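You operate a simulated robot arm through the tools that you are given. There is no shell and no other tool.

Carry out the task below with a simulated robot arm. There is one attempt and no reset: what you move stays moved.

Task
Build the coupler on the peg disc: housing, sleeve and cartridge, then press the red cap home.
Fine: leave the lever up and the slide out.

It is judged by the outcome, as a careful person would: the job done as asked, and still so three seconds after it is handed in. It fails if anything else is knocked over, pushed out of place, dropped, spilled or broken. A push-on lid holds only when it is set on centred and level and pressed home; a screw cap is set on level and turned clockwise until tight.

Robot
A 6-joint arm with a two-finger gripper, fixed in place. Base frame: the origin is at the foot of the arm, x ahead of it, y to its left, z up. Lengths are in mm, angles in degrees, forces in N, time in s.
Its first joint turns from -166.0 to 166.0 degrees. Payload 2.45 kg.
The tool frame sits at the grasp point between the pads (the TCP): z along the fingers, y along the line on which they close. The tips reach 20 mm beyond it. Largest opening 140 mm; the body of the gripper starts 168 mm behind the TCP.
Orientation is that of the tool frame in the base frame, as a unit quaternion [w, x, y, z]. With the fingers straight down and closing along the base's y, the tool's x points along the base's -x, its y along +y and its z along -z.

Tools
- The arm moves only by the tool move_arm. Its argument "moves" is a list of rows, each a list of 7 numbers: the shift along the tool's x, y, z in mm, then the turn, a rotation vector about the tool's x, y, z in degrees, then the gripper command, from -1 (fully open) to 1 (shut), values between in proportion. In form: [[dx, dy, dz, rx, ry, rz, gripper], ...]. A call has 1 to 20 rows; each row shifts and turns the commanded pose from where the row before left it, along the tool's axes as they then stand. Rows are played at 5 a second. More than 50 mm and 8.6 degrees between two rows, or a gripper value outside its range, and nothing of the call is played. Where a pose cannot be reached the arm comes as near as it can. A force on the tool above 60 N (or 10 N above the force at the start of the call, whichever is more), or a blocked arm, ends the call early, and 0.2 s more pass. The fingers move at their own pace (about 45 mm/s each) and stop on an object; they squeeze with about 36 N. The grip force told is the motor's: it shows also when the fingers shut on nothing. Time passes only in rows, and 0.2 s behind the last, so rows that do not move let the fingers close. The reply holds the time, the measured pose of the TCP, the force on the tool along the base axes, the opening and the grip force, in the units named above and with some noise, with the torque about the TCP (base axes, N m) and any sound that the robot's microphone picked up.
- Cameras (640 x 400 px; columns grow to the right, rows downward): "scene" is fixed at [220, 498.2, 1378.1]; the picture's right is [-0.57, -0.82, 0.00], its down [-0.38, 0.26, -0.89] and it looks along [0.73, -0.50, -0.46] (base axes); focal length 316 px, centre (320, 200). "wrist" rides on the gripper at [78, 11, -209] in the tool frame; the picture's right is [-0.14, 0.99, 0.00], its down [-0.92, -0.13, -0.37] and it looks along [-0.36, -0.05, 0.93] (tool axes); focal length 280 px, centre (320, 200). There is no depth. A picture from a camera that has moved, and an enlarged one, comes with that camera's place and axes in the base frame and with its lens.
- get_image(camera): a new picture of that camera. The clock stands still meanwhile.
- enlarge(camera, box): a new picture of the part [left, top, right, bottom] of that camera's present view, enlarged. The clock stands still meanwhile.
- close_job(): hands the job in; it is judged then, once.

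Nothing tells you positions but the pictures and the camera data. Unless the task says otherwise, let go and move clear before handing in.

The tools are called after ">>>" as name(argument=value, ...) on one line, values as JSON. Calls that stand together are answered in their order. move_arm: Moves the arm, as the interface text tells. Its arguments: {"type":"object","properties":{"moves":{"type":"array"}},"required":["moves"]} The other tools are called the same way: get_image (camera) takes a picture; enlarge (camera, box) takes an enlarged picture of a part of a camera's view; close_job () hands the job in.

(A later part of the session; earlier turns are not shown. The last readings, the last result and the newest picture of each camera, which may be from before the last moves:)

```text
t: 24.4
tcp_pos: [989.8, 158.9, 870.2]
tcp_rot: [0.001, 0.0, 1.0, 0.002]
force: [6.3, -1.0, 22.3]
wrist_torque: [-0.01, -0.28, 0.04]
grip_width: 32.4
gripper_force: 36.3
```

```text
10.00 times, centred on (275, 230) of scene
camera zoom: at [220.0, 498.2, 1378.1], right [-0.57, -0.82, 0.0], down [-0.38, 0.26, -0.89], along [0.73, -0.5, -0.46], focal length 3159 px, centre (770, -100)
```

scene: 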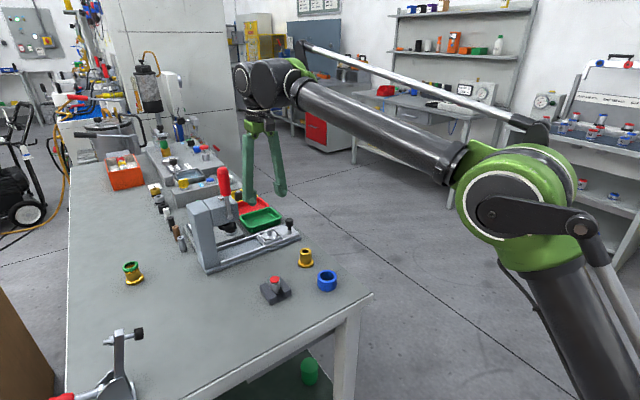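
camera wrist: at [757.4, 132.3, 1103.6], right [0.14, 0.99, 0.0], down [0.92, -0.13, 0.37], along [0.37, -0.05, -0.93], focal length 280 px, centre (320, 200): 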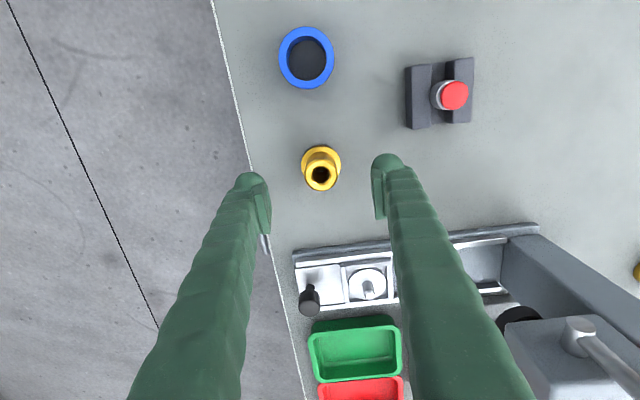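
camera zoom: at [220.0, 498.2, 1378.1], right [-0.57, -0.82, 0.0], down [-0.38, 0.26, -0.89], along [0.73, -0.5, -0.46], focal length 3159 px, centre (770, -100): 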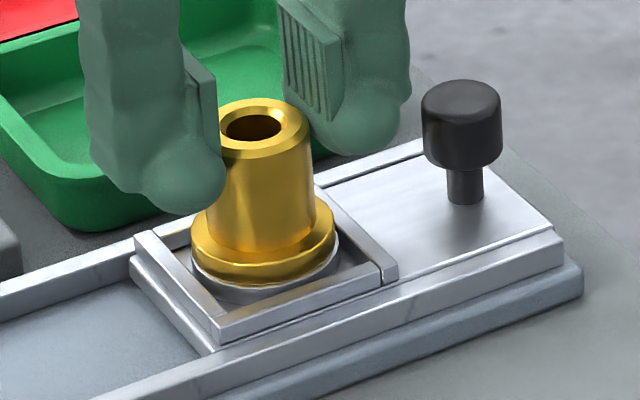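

Contact at ~22 N: the flange is on the disc. I'm easing off a hair and opening the fingers modestly.

>>> move_arm(moves=[[0, 0, -1, 0, 0, 0, 1], [0, 0, 0, 0, 0, 0, 0.3], [0, 0, 0, 0, 0, 0, 0.2], [0, 0, 0, 0, 0, 0, 0.2], [0, 0, 0, 0, 0, 0, 0.2]])

>>> enlarge(camera="scene", box=[245, 210, 305, 250])

>>> enlarge(camera="wrist", box=[260, 110, 380, 230])

```text
t: 25.6
tcp_pos: [991.4, 160.5, 869.9]
tcp_rot: [0.001, 0.0, 1.0, 0.0]
force: [0.0, 0.7, 1.1]
wrist_torque: [0.01, -0.01, 0.02]
grip_width: 56.0
gripper_force: 0.1
```

```text
10.00 times, centred on (275, 230) of scene
camera zoom: at [220.0, 498.2, 1378.1], right [-0.57, -0.82, 0.0], down [-0.38, 0.26, -0.89], along [0.73, -0.5, -0.46], focal length 3159 px, centre (770, -100)
```

zoom: 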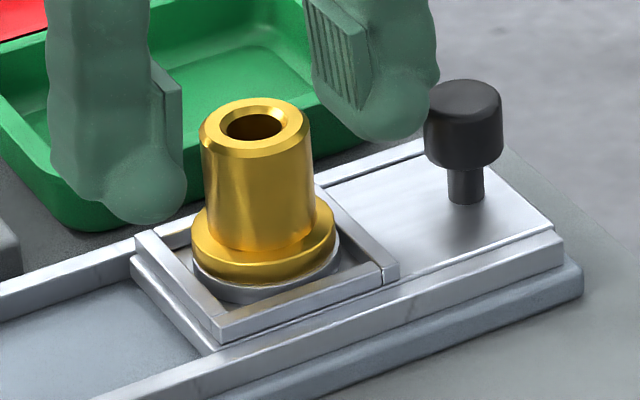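

```text
3.33 times, centred on (320, 170) of wrist
camera zoom: at [912.9, 171.2, 1080.1], right [0.14, 0.99, 0.0], down [0.92, -0.13, 0.37], along [0.37, -0.05, -0.93], focal length 935 px, centre (320, 300)
```

zoom: 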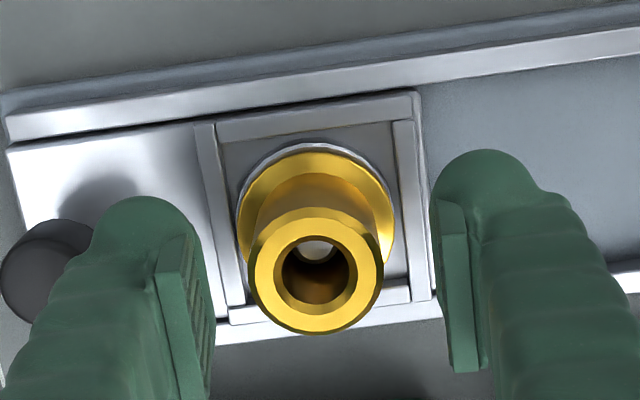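

The housing is seated squarely with the peg visible in the bore. I'm moving up and over to the blue sleeve.

>>> move_arm(moves=[[0, 0, -10, 0, 0, 0, 0.2], [0, 0, -25, 0, 0, 0, 0.2], [0, 0, -25, 0, 0, 0, 0.2], [0, 0, -30, 0, 0, 0, 0.2], [44, -6, 0, 0, 0, 0, 0], [44, -6, 0, 0, 0, 0, -0.2], [44, -6, 0, 0, 0, 0, -0.2], [44, -6, 0, 0, 0, 0, -0.2], [44, -6, 0, 0, 0, 0, -0.2], [43, -6, 0, 0, 0, 0, -0.2], [0, 0, 30, 0, 0, 0, -0.2], [0, 0, 30, 0, 0, 0, -0.2], [0, 0, 0, 0, 0, 0, -0.2], [0, 0, 0, 0, 0, 0, -0.2]])

>>> enlarge(camera="wrist", box=[250, 90, 390, 230])

>>> enlarge(camera="scene", box=[285, 245, 365, 300])

>>> enlarge(camera="scene", box=[245, 210, 305, 250])

```text
t: 28.6
tcp_pos: [727.4, 122.7, 899.9]
tcp_rot: [0.001, -0.001, 1.0, 0.0]
force: [0.5, 0.2, 0.4]
wrist_torque: [-0.02, 0.01, 0.01]
grip_width: 83.8
gripper_force: 0.1
```

```text
2.86 times, centred on (320, 160) of wrist
camera zoom: at [647.8, 133.3, 1109.2], right [0.14, 0.99, 0.0], down [0.92, -0.13, 0.37], along [0.37, -0.05, -0.93], focal length 801 px, centre (320, 314)
```

zoom: 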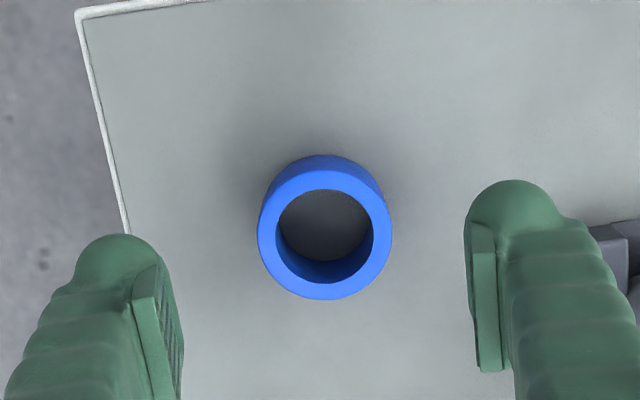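

```text
7.27 times, centred on (325, 272) of scene
camera zoom: at [220.0, 498.2, 1378.1], right [-0.57, -0.82, 0.0], down [-0.38, 0.26, -0.89], along [0.73, -0.5, -0.46], focal length 2298 px, centre (284, -327)
```

zoom: 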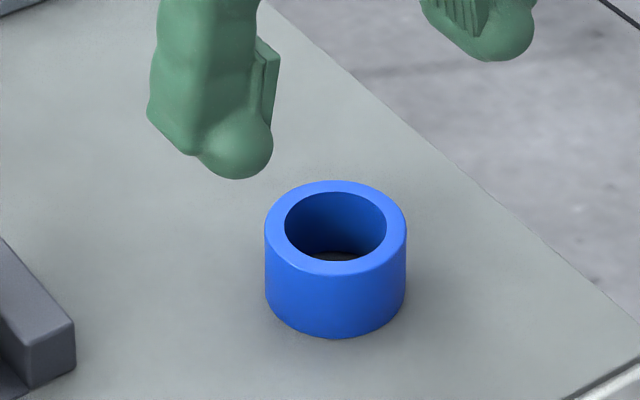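

```text
10.00 times, centred on (275, 230) of scene
camera zoom: at [220.0, 498.2, 1378.1], right [-0.57, -0.82, 0.0], down [-0.38, 0.26, -0.89], along [0.73, -0.5, -0.46], focal length 3159 px, centre (770, -100)
```

zoom: 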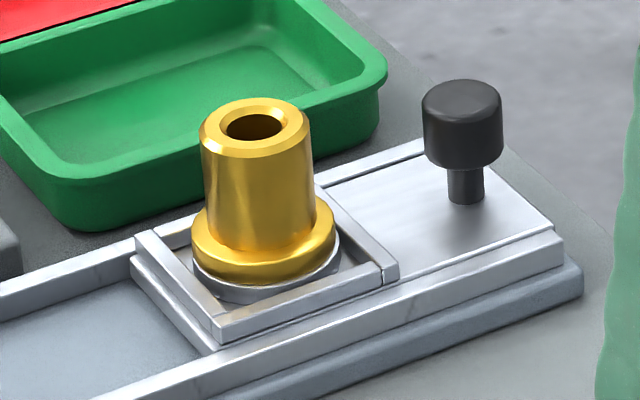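

Sleeve measured at (727.7,123.9), top z≈831. I'm lowering around it and closing.

>>> move_arm(moves=[[0, 1.2, 20, 0, 0, 0, -0.2], [0, 0, 20, 0, 0, 0, -0.2], [0, 0, 15, 0, 0, 0, -0.2], [0, 0, 10, 0, 0, 0, -0.2], [0, 0, 5, 0, 0, 0, -0.2], [0, 0, 0, 0, 0, 0, -0.2]])

>>> enlarge(camera="scene", box=[285, 245, 365, 300])

```text
t: 30.0
tcp_pos: [728.3, 124.9, 829.5]
tcp_rot: [0.0, 0.0, 1.0, 0.001]
force: [0.0, -0.3, 0.0]
wrist_torque: [-0.01, 0.01, 0.01]
grip_width: 84.1
gripper_force: 0.0
```

```text
7.27 times, centred on (325, 272) of scene
camera zoom: at [220.0, 498.2, 1378.1], right [-0.57, -0.82, 0.0], down [-0.38, 0.26, -0.89], along [0.73, -0.5, -0.46], focal length 2298 px, centre (284, -327)
```

zoom: 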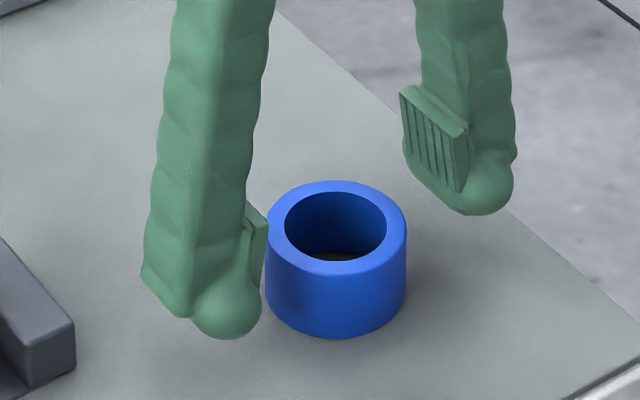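

>>> move_arm(moves=[[0, 0, 0, 0, 0, 0, 1], [0, 0, 0, 0, 0, 0, 1], [0, 0, 0, 0, 0, 0, 1], [0, 0, 0, 0, 0, 0, 1], [0, 0, 0, 0, 0, 0, 1]])

>>> enlarge(camera="wrist", box=[250, 110, 390, 230])

>>> enlarge(camera="scene", box=[285, 245, 365, 300])

```text
t: 30.9
tcp_pos: [728.8, 124.4, 838.6]
tcp_rot: [0.003, 0.001, 1.0, 0.0]
force: [8.3, -4.6, 110.5]
wrist_torque: [-0.57, -0.43, 0.02]
grip_width: 36.2
gripper_force: 24.6
stopped in row 4: the force on the tool passed its limit at 70 N (the readings are from after the stop); the commanded pose is now the measured one
```

```text
3.33 times, centred on (320, 170) of wrist
camera zoom: at [649.1, 135.0, 1047.2], right [0.14, 0.99, 0.0], down [0.92, -0.13, 0.37], along [0.37, -0.05, -0.93], focal length 935 px, centre (320, 300)
```

zoom: 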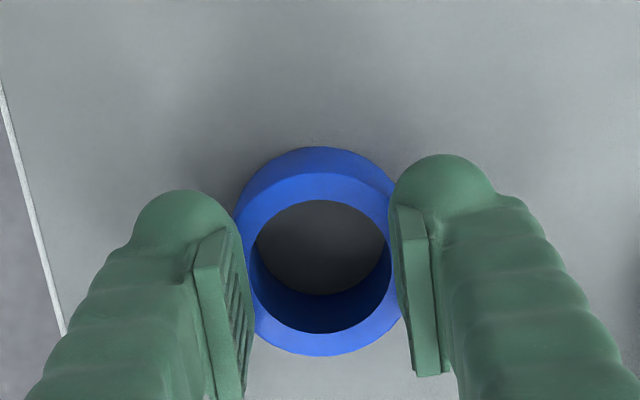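

```text
7.27 times, centred on (325, 272) of scene
camera zoom: at [220.0, 498.2, 1378.1], right [-0.57, -0.82, 0.0], down [-0.38, 0.26, -0.89], along [0.73, -0.5, -0.46], focal length 2298 px, centre (284, -327)
```

zoom: 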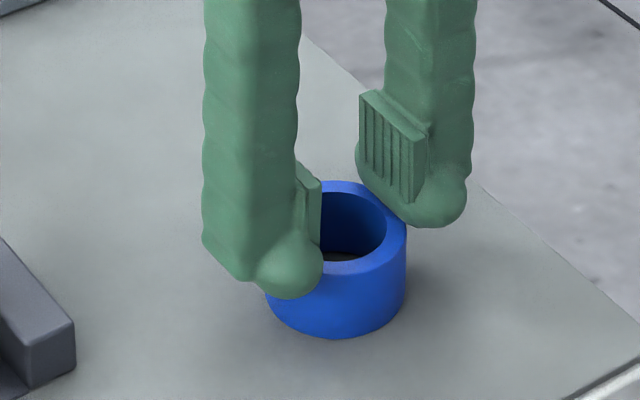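

The closing stopped with a 110 N upward force: the fingers have ridden onto the sleeve rather than gripping its sides. I'm inspecting closely before moving.

>>> enlarge(camera="scene", box=[305, 255, 350, 295])

>>> enlarge(camera="wrist", box=[280, 140, 360, 220])

>>> get_image(camera="scene")

```text
10.00 times, centred on (328, 275) of scene
camera zoom: at [220.0, 498.2, 1378.1], right [-0.57, -0.82, 0.0], down [-0.38, 0.26, -0.89], along [0.73, -0.5, -0.46], focal length 3159 px, centre (245, -550)
```

zoom: 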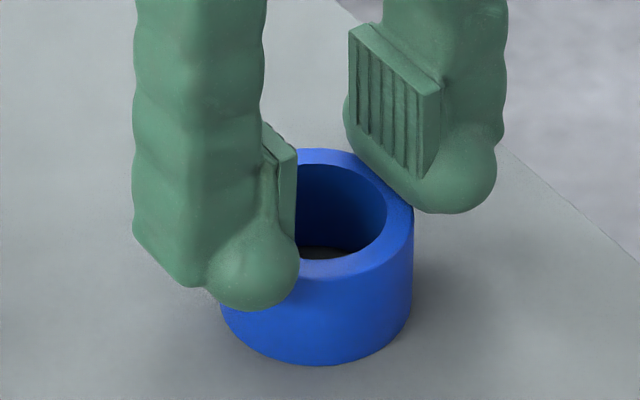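

```text
5.00 times, centred on (320, 180) of wrist
camera zoom: at [649.1, 135.0, 1047.2], right [0.14, 0.99, 0.0], down [0.92, -0.13, 0.37], along [0.37, -0.05, -0.93], focal length 1402 px, centre (320, 300)
```

zoom: 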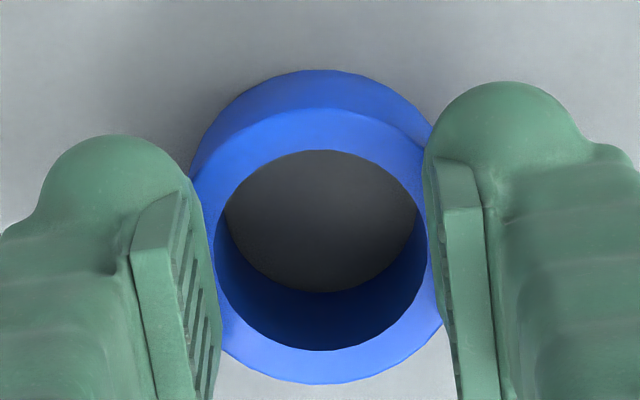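

```text
taken
```

scene: 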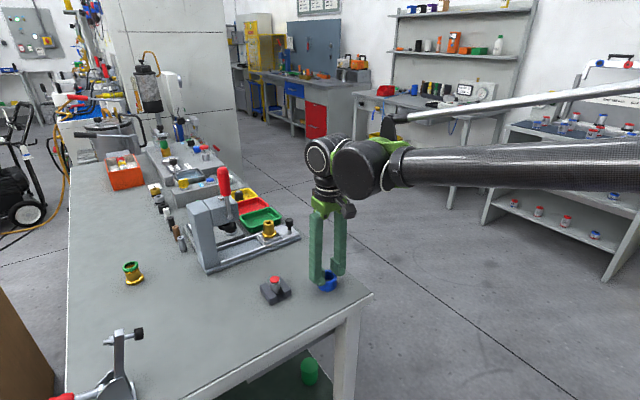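

The evidence fits: the rounded fingertips (ending 20 mm beyond the TCP) wedged on the ring's top edge, so true heights are ~10 mm lower than the scene-camera estimates (ring top ≈820, bench ≈791; the wrist view is consistent with this). I'm easing up and opening.

>>> move_arm(moves=[[0, 0, -2, 0, 0, 0, 0.2], [0, 0, -4, 0, 0, 0, -0.2], [0, 0, -6, 0, 0, 0, -0.2], [0, 0, -8, 0, 0, 0, -0.2], [0, 0, -10, 0, 0, 0, -0.2], [0, 0, 0, 0, 0, 0, -0.2]])

>>> enlarge(camera="wrist", box=[250, 90, 390, 230])

>>> enlarge(camera="scene", box=[285, 245, 365, 300])

```text
t: 31.2
tcp_pos: [731.3, 124.6, 836.9]
tcp_rot: [0.002, -0.001, 1.0, -0.002]
force: [-4.6, -6.1, 15.6]
wrist_torque: [-0.79, 0.23, -0.12]
grip_width: 59.6
gripper_force: 5.2
stopped in row 1: the force on the tool passed its limit at 126 N (the readings are from after the stop); the commanded pose is now the measured one
```

```text
2.86 times, centred on (320, 160) of wrist
camera zoom: at [650.9, 135.9, 1045.8], right [0.14, 0.99, 0.0], down [0.92, -0.13, 0.37], along [0.37, -0.05, -0.93], focal length 801 px, centre (320, 314)
```

zoom: 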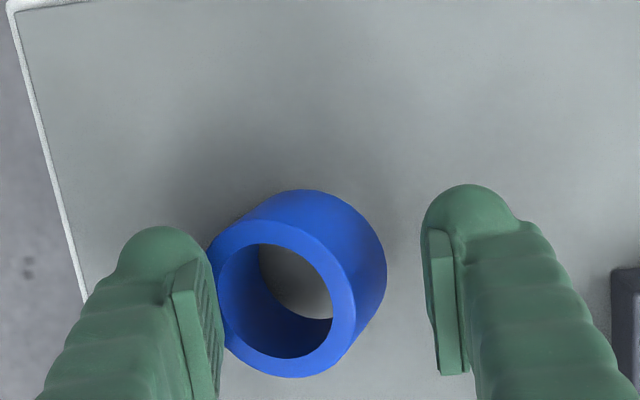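

```text
7.27 times, centred on (325, 272) of scene
camera zoom: at [220.0, 498.2, 1378.1], right [-0.57, -0.82, 0.0], down [-0.38, 0.26, -0.89], along [0.73, -0.5, -0.46], focal length 2298 px, centre (284, -327)
```

zoom: 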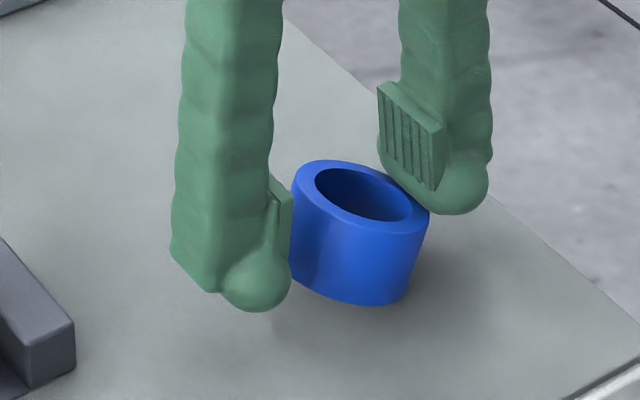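

The ring popped free and is momentarily tilted between the fingers. I'll hold the arm still with the fingers as a loose guard so it settles.

>>> move_arm(moves=[[0, 0, 0, 0, 0, 0, 0.1], [0, 0, 0, 0, 0, 0, 0.1], [0, 0, 0, 0, 0, 0, 0.1]])

>>> enlarge(camera="wrist", box=[250, 90, 390, 230])

>>> enlarge(camera="scene", box=[285, 245, 365, 300])

```text
t: 32.0
tcp_pos: [731.6, 124.6, 835.9]
tcp_rot: [0.002, 0.002, 1.0, 0.0]
force: [-1.0, -1.0, 3.7]
wrist_torque: [-0.2, 0.04, -0.03]
grip_width: 64.1
gripper_force: 1.0
```

```text
2.86 times, centred on (320, 160) of wrist
camera zoom: at [651.7, 135.7, 1045.4], right [0.14, 0.99, 0.0], down [0.92, -0.13, 0.37], along [0.37, -0.05, -0.93], focal length 801 px, centre (320, 314)
```

zoom: 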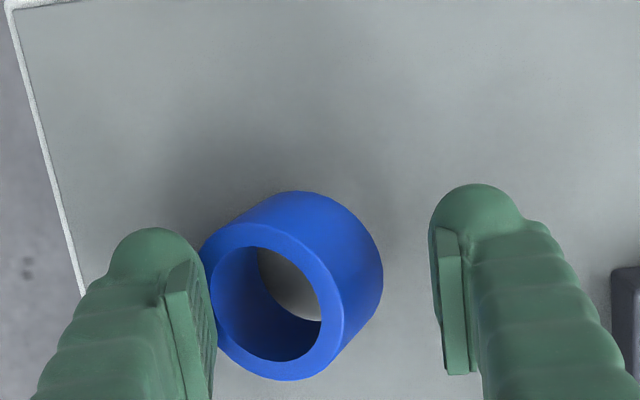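

```text
7.27 times, centred on (325, 272) of scene
camera zoom: at [220.0, 498.2, 1378.1], right [-0.57, -0.82, 0.0], down [-0.38, 0.26, -0.89], along [0.73, -0.5, -0.46], focal length 2298 px, centre (284, -327)
```

zoom: 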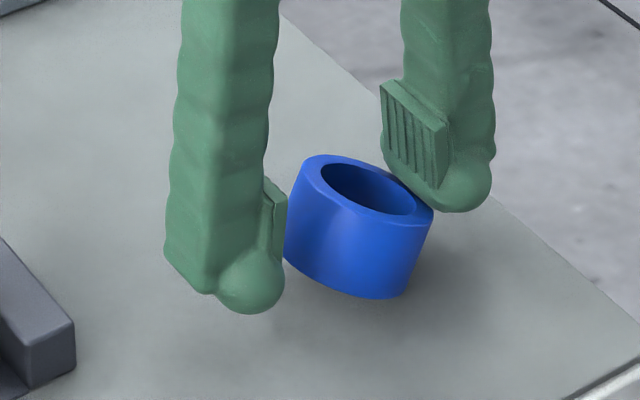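

The ring is tipped with its −y rim pinned under the −y fingertip. Raising slowly should let it lie back flat.

>>> move_arm(moves=[[0, 0, -1.5, 0, 0, 0, 0.08], [0, 0, -1.5, 0, 0, 0, 0.08], [0, 0, -1.5, 0, 0, 0, 0.08], [0, 0, -1.5, 0, 0, 0, 0.08]])

>>> enlarge(camera="wrist", box=[250, 90, 390, 230])

>>> enlarge(camera="scene", box=[285, 245, 365, 300])

```text
t: 33.0
tcp_pos: [730.6, 124.9, 841.3]
tcp_rot: [0.001, 0.001, 1.0, 0.001]
force: [0.0, 1.0, -0.1]
wrist_torque: [-0.04, 0.01, 0.02]
grip_width: 64.3
gripper_force: 0.1
```

```text
2.86 times, centred on (320, 160) of wrist
camera zoom: at [651.9, 135.7, 1050.6], right [0.14, 0.99, 0.0], down [0.92, -0.13, 0.37], along [0.37, -0.05, -0.93], focal length 801 px, centre (320, 314)
```

zoom: 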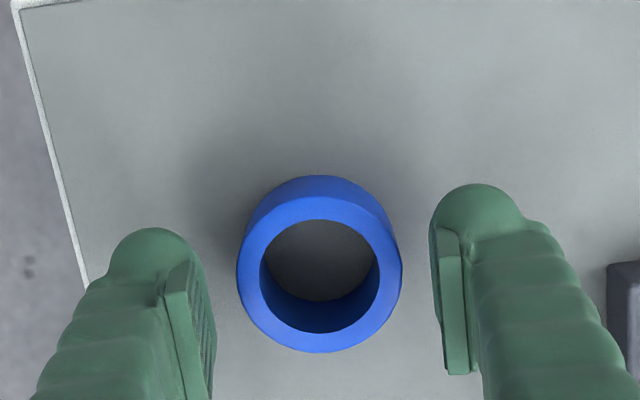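

```text
7.27 times, centred on (325, 272) of scene
camera zoom: at [220.0, 498.2, 1378.1], right [-0.57, -0.82, 0.0], down [-0.38, 0.26, -0.89], along [0.73, -0.5, -0.46], focal length 2298 px, centre (284, -327)
```

zoom: 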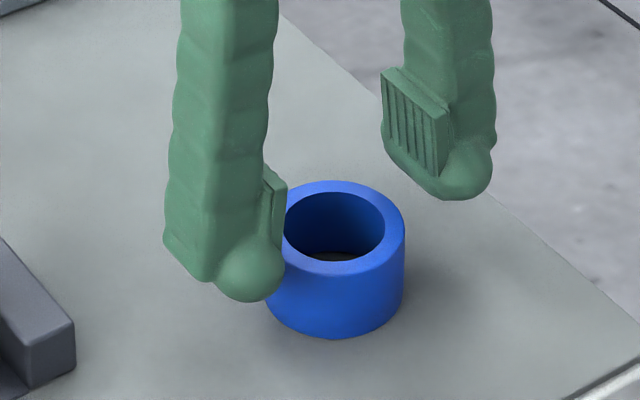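

The ring lies flat again at (730,125), centred under the tool. I'm opening wider, then lowering until the tips are just above the bench so the flat pads bear on the ring's side.

>>> move_arm(moves=[[0, 0, 0, 0, 0, 0, -0.28], [0, 0, 0, 0, 0, 0, -0.28], [0, 0, 8, 0, 0, 0, -0.28], [0, 0, 8, 0, 0, 0, -0.28], [0, 0, 5, 0, 0, 0, -0.28], [0, 0, 3, 0, 0, 0, -0.28], [0, 0, 0, 0, 0, 0, -0.28]])

>>> enlarge(camera="scene", box=[285, 245, 365, 300])

>>> enlarge(camera="wrist", box=[230, 110, 410, 230])

```text
t: 34.6
tcp_pos: [730.9, 124.8, 816.5]
tcp_rot: [0.001, 0.002, 1.0, 0.0]
force: [-0.7, 0.4, 0.5]
wrist_torque: [0.01, 0.0, 0.01]
grip_width: 89.6
gripper_force: 0.2
```

```text
7.27 times, centred on (325, 272) of scene
camera zoom: at [220.0, 498.2, 1378.1], right [-0.57, -0.82, 0.0], down [-0.38, 0.26, -0.89], along [0.73, -0.5, -0.46], focal length 2298 px, centre (284, -327)
```

zoom: 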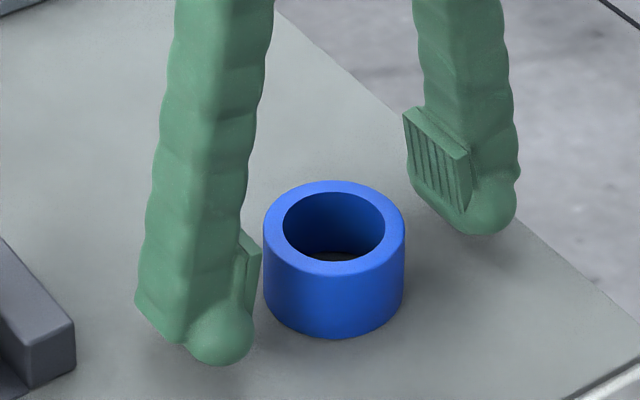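

```text
3.33 times, centred on (320, 170) of wrist
camera zoom: at [651.5, 135.8, 1027.0], right [0.14, 0.99, 0.0], down [0.92, -0.13, 0.37], along [0.37, -0.05, -0.93], focal length 935 px, centre (320, 300)
```

zoom: 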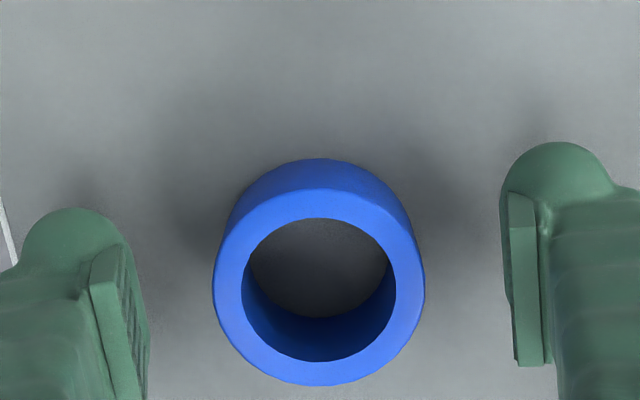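

>>> move_arm(moves=[[0, 0, 1.5, 0, 0, 0, -0.1], [0, 0, 0, 0, 0, 0, 0.1], [0, 0, 0, 0, 0, 0, 0.2]])

>>> enlarge(camera="scene", box=[285, 245, 365, 300])

>>> enlarge(camera="wrist", box=[230, 110, 410, 230])

```text
t: 35.4
tcp_pos: [731.5, 123.8, 815.1]
tcp_rot: [0.003, 0.001, 1.0, 0.001]
force: [-0.6, -1.0, 0.1]
wrist_torque: [0.01, -0.01, -0.01]
grip_width: 55.8
gripper_force: 0.2
```

```text
7.27 times, centred on (325, 272) of scene
camera zoom: at [220.0, 498.2, 1378.1], right [-0.57, -0.82, 0.0], down [-0.38, 0.26, -0.89], along [0.73, -0.5, -0.46], focal length 2298 px, centre (284, -327)
```

zoom: 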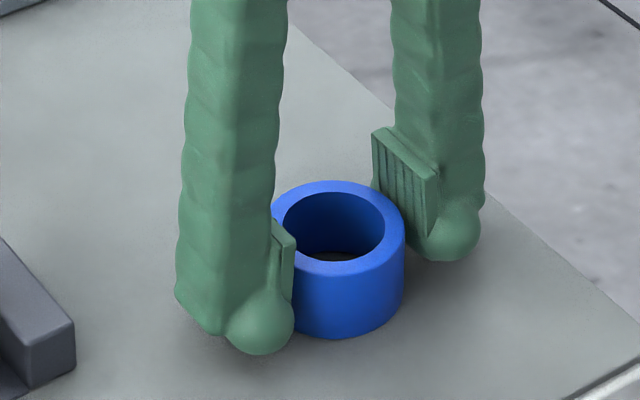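

```text
3.33 times, centred on (320, 170) of wrist
camera zoom: at [651.8, 135.8, 1025.2], right [0.14, 0.99, 0.0], down [0.92, -0.13, 0.37], along [0.37, -0.05, -0.93], focal length 935 px, centre (320, 300)
```

zoom: 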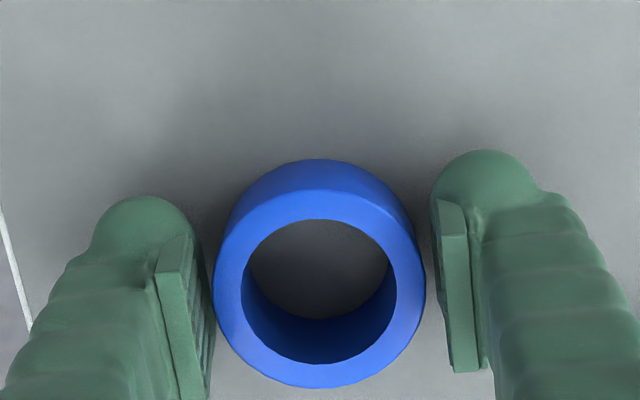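

Now the pads themselves straddle the ring below its rim. Closing in small steps.

>>> move_arm(moves=[[0, 0, 0, 0, 0, 0, 0.28], [0, 0, 0, 0, 0, 0, 0.4], [0, 0, 0, 0, 0, 0, 0.4]])

>>> enlarge(camera="scene", box=[285, 245, 365, 300])

```text
t: 36.2
tcp_pos: [730.5, 124.8, 815.8]
tcp_rot: [0.002, 0.001, 1.0, 0.0]
force: [0.0, -0.3, -0.5]
wrist_torque: [0.03, 0.01, 0.01]
grip_width: 49.3
gripper_force: 36.0
```

```text
7.27 times, centred on (325, 272) of scene
camera zoom: at [220.0, 498.2, 1378.1], right [-0.57, -0.82, 0.0], down [-0.38, 0.26, -0.89], along [0.73, -0.5, -0.46], focal length 2298 px, centre (284, -327)
```

zoom: 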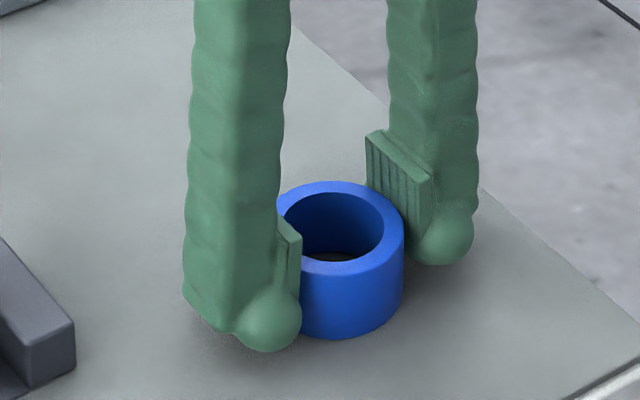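

The sleeve is gripped properly (49.3 mm, no side load). I'm lifting and carrying it over the housing.

>>> move_arm(moves=[[0, 0, -10, 0, 0, 0, 0.5], [0, 0, -30, 0, 0, 0, 0.5], [0, 0, -30, 0, 0, 0, 0.5], [0, 0, -35, 0, 0, 0, 0.5], [-43.5, 5.8, 0, 0, 0, 0, 0.5], [-43.5, 5.8, 0, 0, 0, 0, 0.5], [-43.5, 5.8, 0, 0, 0, 0, 0.5], [-43.5, 5.8, 0, 0, 0, 0, 0.5], [-43.5, 5.8, 0, 0, 0, 0, 0.5], [-43.5, 5.8, 0, 0, 0, 0, 0.5], [0, 0, 0, 0, 0, 0, 0.5], [0, 0, 0, 0, 0, 0, 0.5]])

>>> enlarge(camera="wrist", box=[250, 110, 390, 240])

>>> enlarge(camera="scene", box=[235, 195, 305, 250])

```text
t: 38.8
tcp_pos: [990.7, 158.5, 921.6]
tcp_rot: [0.001, 0.0, 1.0, 0.0]
force: [0.9, -0.4, -0.2]
wrist_torque: [-0.02, 0.01, -0.03]
grip_width: 49.5
gripper_force: 35.8
```

```text
3.08 times, centred on (320, 175) of wrist
camera zoom: at [912.0, 169.7, 1131.6], right [0.14, 0.99, 0.0], down [0.92, -0.13, 0.37], along [0.37, -0.05, -0.93], focal length 863 px, centre (320, 277)
```

zoom: 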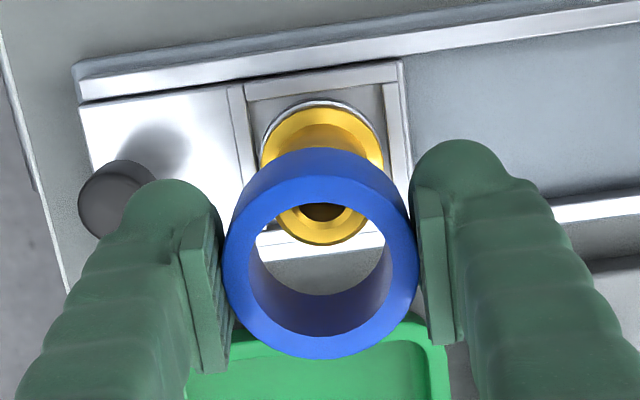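

```text
7.27 times, centred on (270, 222) of scene
camera zoom: at [220.0, 498.2, 1378.1], right [-0.57, -0.82, 0.0], down [-0.38, 0.26, -0.89], along [0.73, -0.5, -0.46], focal length 2298 px, centre (684, 36)
```

zoom: 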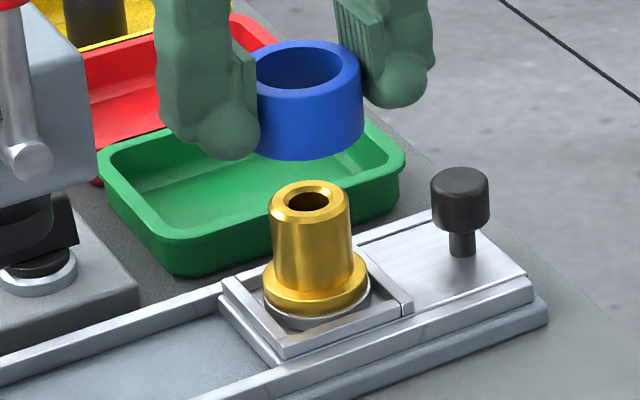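

Roughly aligned. I'm lowering to just above the housing top and comparing again from both cameras.

>>> move_arm(moves=[[0, 0.5, 10, 0, 0, 0, 0.5], [0, 0, 10, 0, 0, 0, 0.5], [0, 0, 7, 0, 0, 0, 0.5], [0, 0, 0, 0, 0, 0, 0.5], [0, 0, 0, 0, 0, 0, 0.5]])

>>> enlarge(camera="wrist", box=[280, 140, 360, 220])

>>> enlarge(camera="scene", box=[245, 205, 305, 250])

```text
t: 40.0
tcp_pos: [991.2, 159.0, 894.8]
tcp_rot: [0.001, 0.001, 1.0, 0.001]
force: [0.5, -0.8, -0.7]
wrist_torque: [0.01, 0.0, -0.02]
grip_width: 49.7
gripper_force: 35.5
```

```text
5.00 times, centred on (320, 180) of wrist
camera zoom: at [911.7, 170.3, 1104.7], right [0.14, 0.99, 0.0], down [0.92, -0.13, 0.37], along [0.37, -0.05, -0.93], focal length 1402 px, centre (320, 300)
```

zoom: 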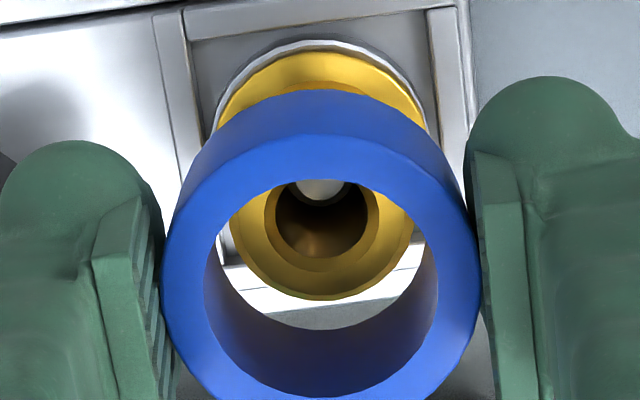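

```text
8.89 times, centred on (275, 228) of scene
camera zoom: at [220.0, 498.2, 1378.1], right [-0.57, -0.82, 0.0], down [-0.38, 0.26, -0.89], along [0.73, -0.5, -0.46], focal length 2808 px, centre (720, -44)
```

zoom: 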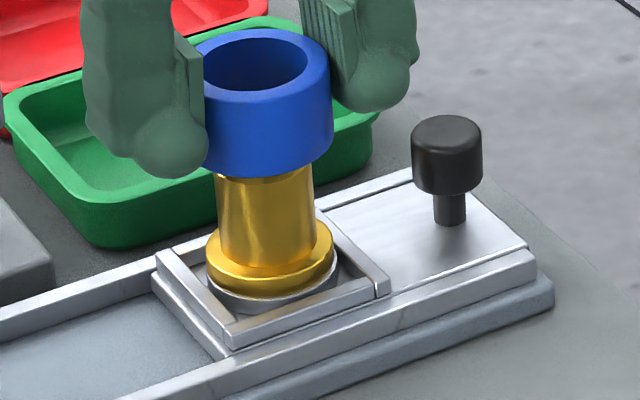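

Both views agree within ~0.8 mm. I'm shifting +0.8 mm in x and lowering the sleeve over the housing.

>>> move_arm(moves=[[-0.8, 0, 2, 0, 0, 0, 0.5], [0, 0, 2, 0, 0, 0, 0.5], [0, 0, 2, 0, 0, 0, 0.5], [0, 0, 2, 0, 0, 0, 0.5], [0, 0, 2, 0, 0, 0, 0.5], [0, 0, 2, 0, 0, 0, 0.5], [0, 0, 0, 0, 0, 0, 0.5]])

>>> enlarge(camera="wrist", box=[280, 140, 360, 220])

>>> enlarge(camera="scene", box=[245, 205, 305, 250])

```text
t: 41.6
tcp_pos: [991.5, 158.6, 884.0]
tcp_rot: [0.002, 0.001, 1.0, 0.0]
force: [-0.5, 1.0, -0.5]
wrist_torque: [0.02, 0.01, -0.01]
grip_width: 49.6
gripper_force: 35.9
```

```text
5.00 times, centred on (320, 180) of wrist
camera zoom: at [913.0, 170.5, 1093.4], right [0.14, 0.99, 0.0], down [0.92, -0.13, 0.37], along [0.37, -0.05, -0.93], focal length 1402 px, centre (320, 300)
```

zoom: 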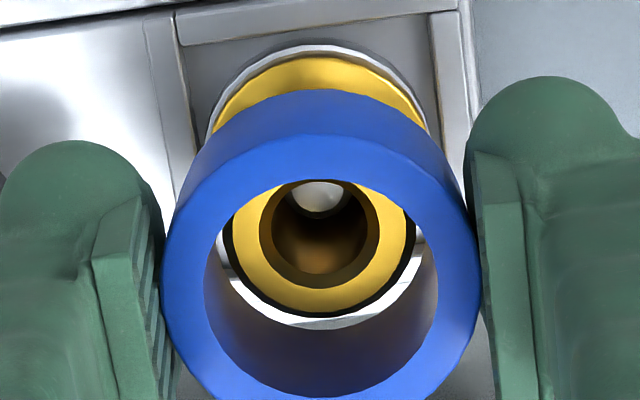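

```text
8.89 times, centred on (275, 228) of scene
camera zoom: at [220.0, 498.2, 1378.1], right [-0.57, -0.82, 0.0], down [-0.38, 0.26, -0.89], along [0.73, -0.5, -0.46], focal length 2808 px, centre (720, -44)
```

zoom: 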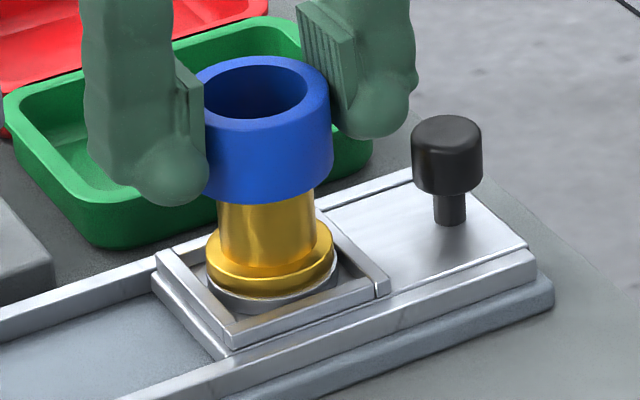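

>>> move_arm(moves=[[0, 0, 2, 0, 0, 0, 0.5], [0, 0, 2, 0, 0, 0, 0.5], [0, 0, 2, 0, 0, 0, 0.5], [0, 0, 2, 0, 0, 0, 0.5], [0, 0, 2, 0, 0, 0, 0.5], [0, 0, 0, 0, 0, 0, 0.5]])

>>> enlarge(camera="wrist", box=[280, 140, 360, 220])

>>> enlarge(camera="scene", box=[245, 205, 305, 250])

```text
t: 43.0
tcp_pos: [993.6, 160.2, 873.2]
tcp_rot: [0.001, 0.001, 1.0, 0.0]
force: [-3.1, -0.7, 0.4]
wrist_torque: [-0.05, 0.09, -0.01]
grip_width: 49.6
gripper_force: 35.6
```

```text
5.00 times, centred on (320, 180) of wrist
camera zoom: at [914.1, 171.1, 1083.5], right [0.14, 0.99, 0.0], down [0.92, -0.13, 0.37], along [0.37, -0.05, -0.93], focal length 1402 px, centre (320, 300)
```

zoom: 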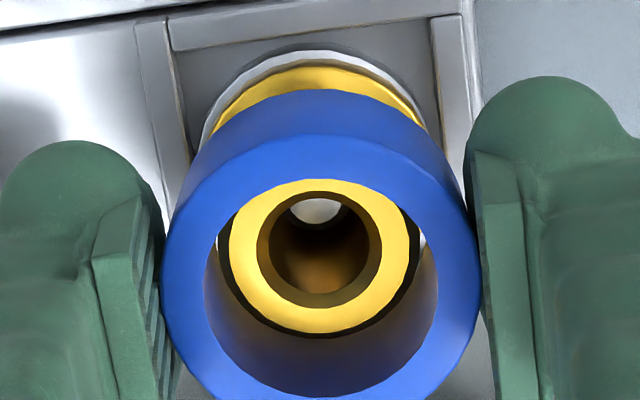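

```text
8.89 times, centred on (275, 228) of scene
camera zoom: at [220.0, 498.2, 1378.1], right [-0.57, -0.82, 0.0], down [-0.38, 0.26, -0.89], along [0.73, -0.5, -0.46], focal length 2808 px, centre (720, -44)
```

zoom: 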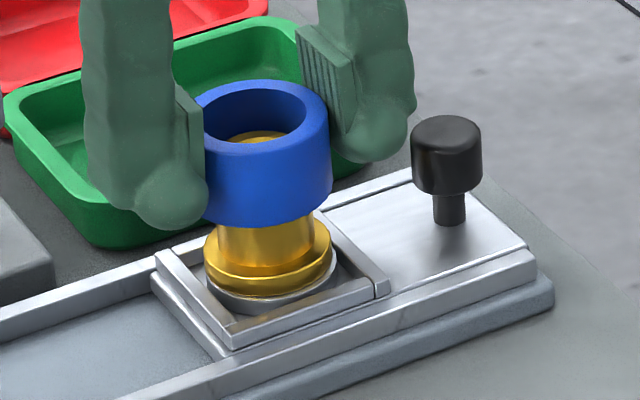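

A slight −3 N x-reaction suggests I'm ~1 mm too far in +x. I'm trimming that and continuing down.

>>> move_arm(moves=[[1, 0, 0, 0, 0, 0, 0.5], [0, 0, 2, 0, 0, 0, 0.5], [0, 0, 2, 0, 0, 0, 0.5], [0, 0, 2, 0, 0, 0, 0.5], [0, 0, 2, 0, 0, 0, 0.5], [0, 0, 2, 0, 0, 0, 0.5], [0, 0, 0, 0, 0, 0, 0.5]])

>>> enlarge(camera="scene", box=[245, 205, 305, 250])

```text
t: 44.6
tcp_pos: [991.8, 161.2, 863.7]
tcp_rot: [0.001, 0.0, 1.0, 0.0]
force: [0.7, 0.4, -0.2]
wrist_torque: [0.0, -0.01, 0.03]
grip_width: 49.5
gripper_force: 36.5
```

```text
8.89 times, centred on (275, 228) of scene
camera zoom: at [220.0, 498.2, 1378.1], right [-0.57, -0.82, 0.0], down [-0.38, 0.26, -0.89], along [0.73, -0.5, -0.46], focal length 2808 px, centre (720, -44)
```

zoom: 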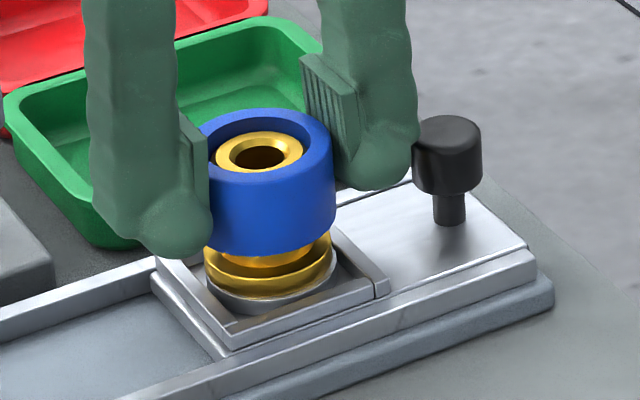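

>>> move_arm(moves=[[0, 0, 2, 0, 0, 0, 0.5], [0, 0, 2, 0, 0, 0, 0.5], [0, 0, 2, 0, 0, 0, 0.5], [0, 0, 1, 0, 0, 0, 0.5], [0, 0, 0, 0, 0, 0, 0.5]])

>>> enlarge(camera="scene", box=[245, 205, 305, 250])

```text
t: 45.8
tcp_pos: [991.7, 160.3, 856.3]
tcp_rot: [0.001, 0.001, 1.0, 0.0]
force: [-0.1, 0.8, 0.2]
wrist_torque: [0.0, 0.03, -0.03]
grip_width: 49.3
gripper_force: 36.4
```

```text
8.89 times, centred on (275, 228) of scene
camera zoom: at [220.0, 498.2, 1378.1], right [-0.57, -0.82, 0.0], down [-0.38, 0.26, -0.89], along [0.73, -0.5, -0.46], focal length 2808 px, centre (720, -44)
```

zoom: 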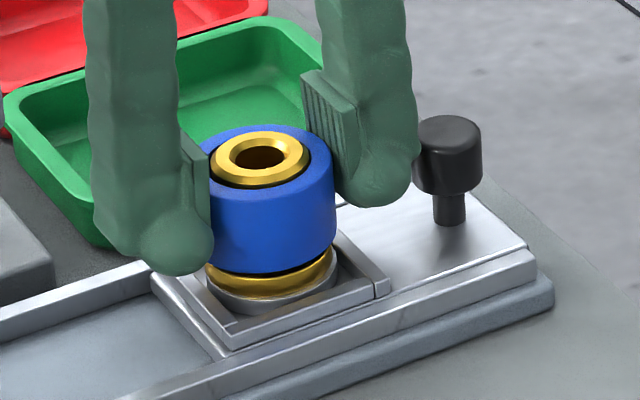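

>>> move_arm(moves=[[0, 0, 1, 0, 0, 0, 0.5], [0, 0, 1, 0, 0, 0, 0.5], [0, 0, 1, 0, 0, 0, 0.5], [0, 0, 0, 0, 0, 0, 0.5]])

>>> enlarge(camera="scene", box=[245, 205, 305, 250])

```text
t: 46.8
tcp_pos: [993.0, 158.8, 852.6]
tcp_rot: [0.002, 0.001, 1.0, 0.0]
force: [0.1, 0.3, -0.8]
wrist_torque: [-0.03, -0.01, -0.01]
grip_width: 49.7
gripper_force: 35.8
```

```text
8.89 times, centred on (275, 228) of scene
camera zoom: at [220.0, 498.2, 1378.1], right [-0.57, -0.82, 0.0], down [-0.38, 0.26, -0.89], along [0.73, -0.5, -0.46], focal length 2808 px, centre (720, -44)
```

zoom: 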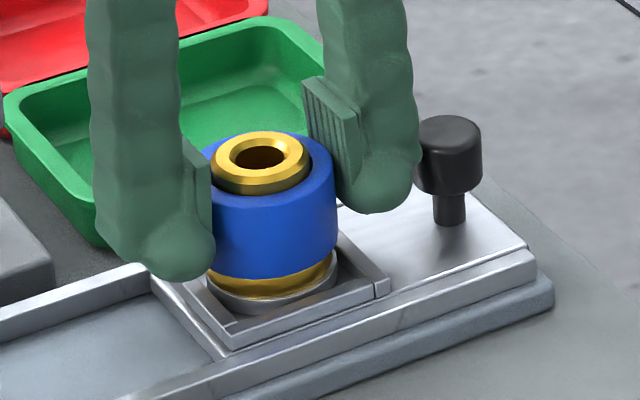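

>>> move_arm(moves=[[0, 0, 1, 0, 0, 0, 0.5], [0, 0, 1, 0, 0, 0, 0.5], [0, 0, 1, 0, 0, 0, 0.5], [0, 0, 0, 0, 0, 0, 0.5]])

>>> enlarge(camera="scene", box=[245, 205, 305, 250])

```text
t: 47.8
tcp_pos: [990.6, 159.4, 852.2]
tcp_rot: [0.002, 0.0, 1.0, 0.0]
force: [7.0, 1.1, 32.9]
wrist_torque: [0.01, -0.19, -0.02]
grip_width: 49.4
gripper_force: 35.8
```

```text
8.89 times, centred on (275, 228) of scene
camera zoom: at [220.0, 498.2, 1378.1], right [-0.57, -0.82, 0.0], down [-0.38, 0.26, -0.89], along [0.73, -0.5, -0.46], focal length 2808 px, centre (720, -44)
```

zoom: 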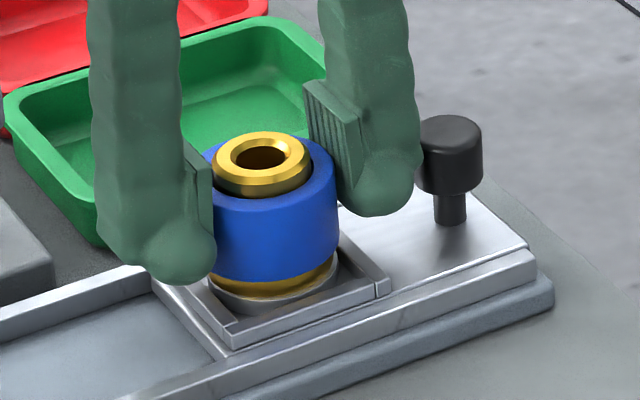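

Contact at 33 N: the sleeve is on the flange. I'm relieving and opening.

>>> move_arm(moves=[[0, 0, -2, 0, 0, 0, 0.5], [0, 0, 0, 0, 0, 0, 0.2], [0, 0, 0, 0, 0, 0, 0.1], [0, 0, 0, 0, 0, 0, 0.1]])

>>> enlarge(camera="scene", box=[245, 205, 305, 250])

>>> enlarge(camera="wrist", box=[260, 130, 380, 230])

```text
t: 48.8
tcp_pos: [991.2, 159.2, 853.2]
tcp_rot: [0.002, 0.001, 1.0, -0.001]
force: [-0.2, 0.5, 0.5]
wrist_torque: [0.0, 0.01, -0.02]
grip_width: 62.9
gripper_force: 0.0
```

```text
8.89 times, centred on (275, 228) of scene
camera zoom: at [220.0, 498.2, 1378.1], right [-0.57, -0.82, 0.0], down [-0.38, 0.26, -0.89], along [0.73, -0.5, -0.46], focal length 2808 px, centre (720, -44)
```

zoom: 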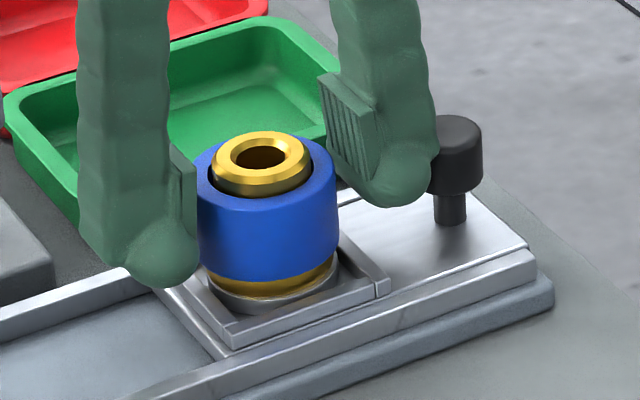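

```text
4.00 times, centred on (320, 180) of wrist
camera zoom: at [912.9, 170.3, 1062.3], right [0.14, 0.99, 0.0], down [0.92, -0.13, 0.37], along [0.37, -0.05, -0.93], focal length 1122 px, centre (320, 280)
```

zoom: 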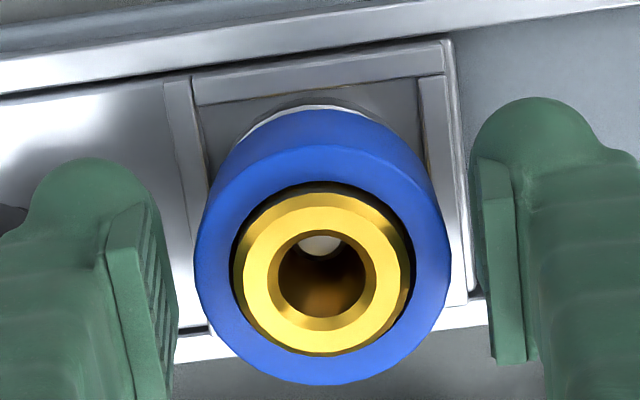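

The sleeve is seated around the housing. I'm backing straight up and then going to the cartridge, moving −x first to stay clear of the press.

>>> move_arm(moves=[[0, 0, -8, 0, 0, 0, 0.1], [0, 0, -30, 0, 0, 0, 0.1], [0, 0, -30, 0, 0, 0, 0.1], [0, 0, -30, 0, 0, 0, 0.1], [45, 0, 0, 0, 0, 0, 0.1], [45, 0, 0, 0, 0, 0, 0.1], [45, 0, 0, 0, 0, 0, 0.1], [40, 22, 0, 0, 0, 0, 0.1], [36, 34, 0, 0, 0, 0, 0.1], [0, 34, 0, 0, 0, 0, 0.1], [0, 0, 25, 0, 0, 0, 0.1], [0, 0, 0, 0, 0, 0, 0.1], [0, 0, 0, 0, 0, 0, 0.1]])

>>> enlarge(camera="wrist", box=[250, 90, 390, 230])

>>> enlarge(camera="scene", box=[235, 240, 315, 310])

>>> enlarge(camera="scene", box=[245, 205, 305, 250])

```text
t: 51.6
tcp_pos: [781.1, 251.9, 924.6]
tcp_rot: [0.002, 0.002, 1.0, 0.0]
force: [0.4, 0.1, 0.4]
wrist_torque: [-0.05, 0.0, 0.0]
grip_width: 63.1
gripper_force: 0.0
```

```text
2.86 times, centred on (320, 160) of wrist
camera zoom: at [702.7, 262.6, 1134.1], right [0.14, 0.99, 0.0], down [0.92, -0.13, 0.37], along [0.37, -0.05, -0.93], focal length 801 px, centre (320, 314)
```

zoom: 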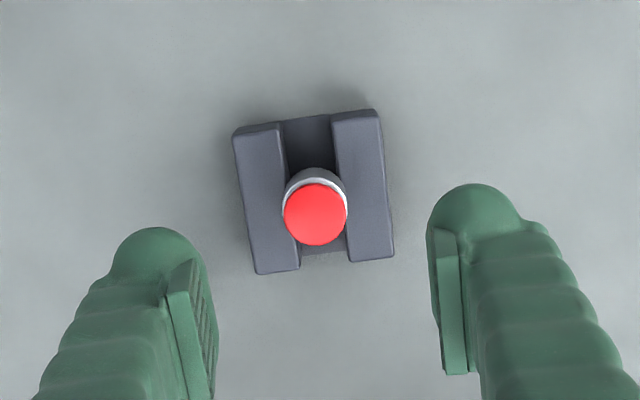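

```text
5.71 times, centred on (275, 275) of scene
camera zoom: at [220.0, 498.2, 1378.1], right [-0.57, -0.82, 0.0], down [-0.38, 0.26, -0.89], along [0.73, -0.5, -0.46], focal length 1805 px, centre (577, -229)
```

zoom: 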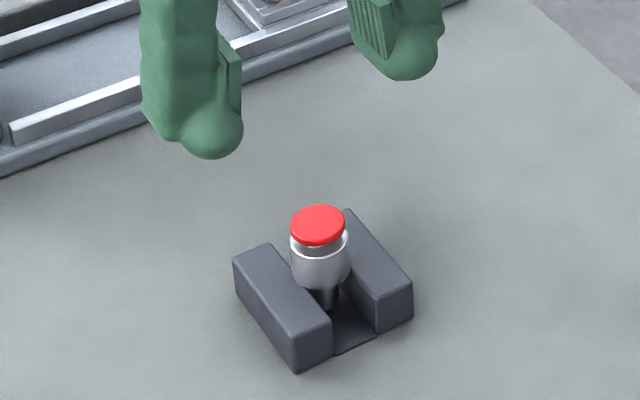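

```text
8.89 times, centred on (275, 228) of scene
camera zoom: at [220.0, 498.2, 1378.1], right [-0.57, -0.82, 0.0], down [-0.38, 0.26, -0.89], along [0.73, -0.5, -0.46], focal length 2808 px, centre (720, -44)
```

zoom: 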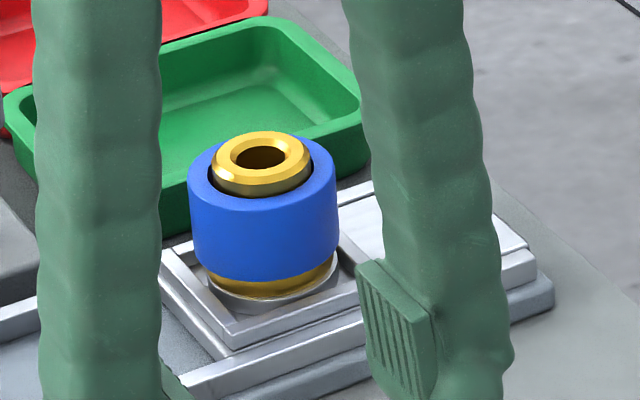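

>>> enlarge(camera="scene", box=[258, 268, 298, 306])

>>> enlarge(camera="wrist", box=[290, 100, 350, 160])

```text
10.53 times, centred on (278, 287) of scene
camera zoom: at [220.0, 498.2, 1378.1], right [-0.57, -0.82, 0.0], down [-0.38, 0.26, -0.89], along [0.73, -0.5, -0.46], focal length 3325 px, centre (762, -716)
```

zoom: 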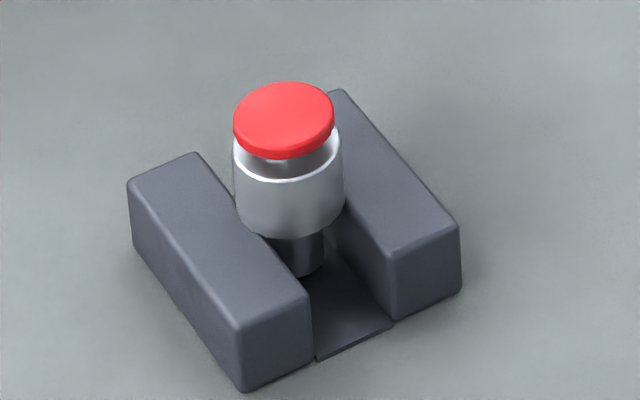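

```text
6.67 times, centred on (320, 130) of wrist
camera zoom: at [702.7, 262.6, 1134.1], right [0.14, 0.99, 0.0], down [0.92, -0.13, 0.37], along [0.37, -0.05, -0.93], focal length 1869 px, centre (320, 667)
```

zoom: 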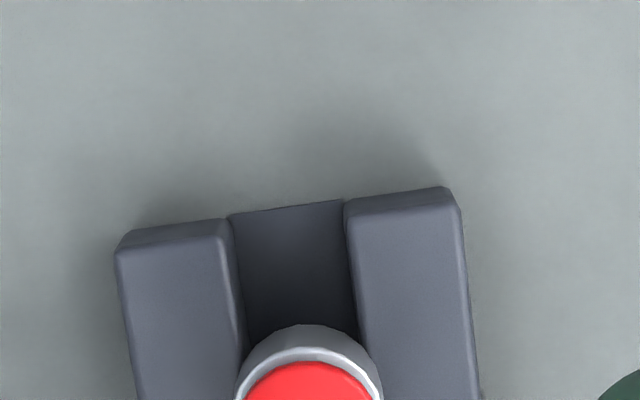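

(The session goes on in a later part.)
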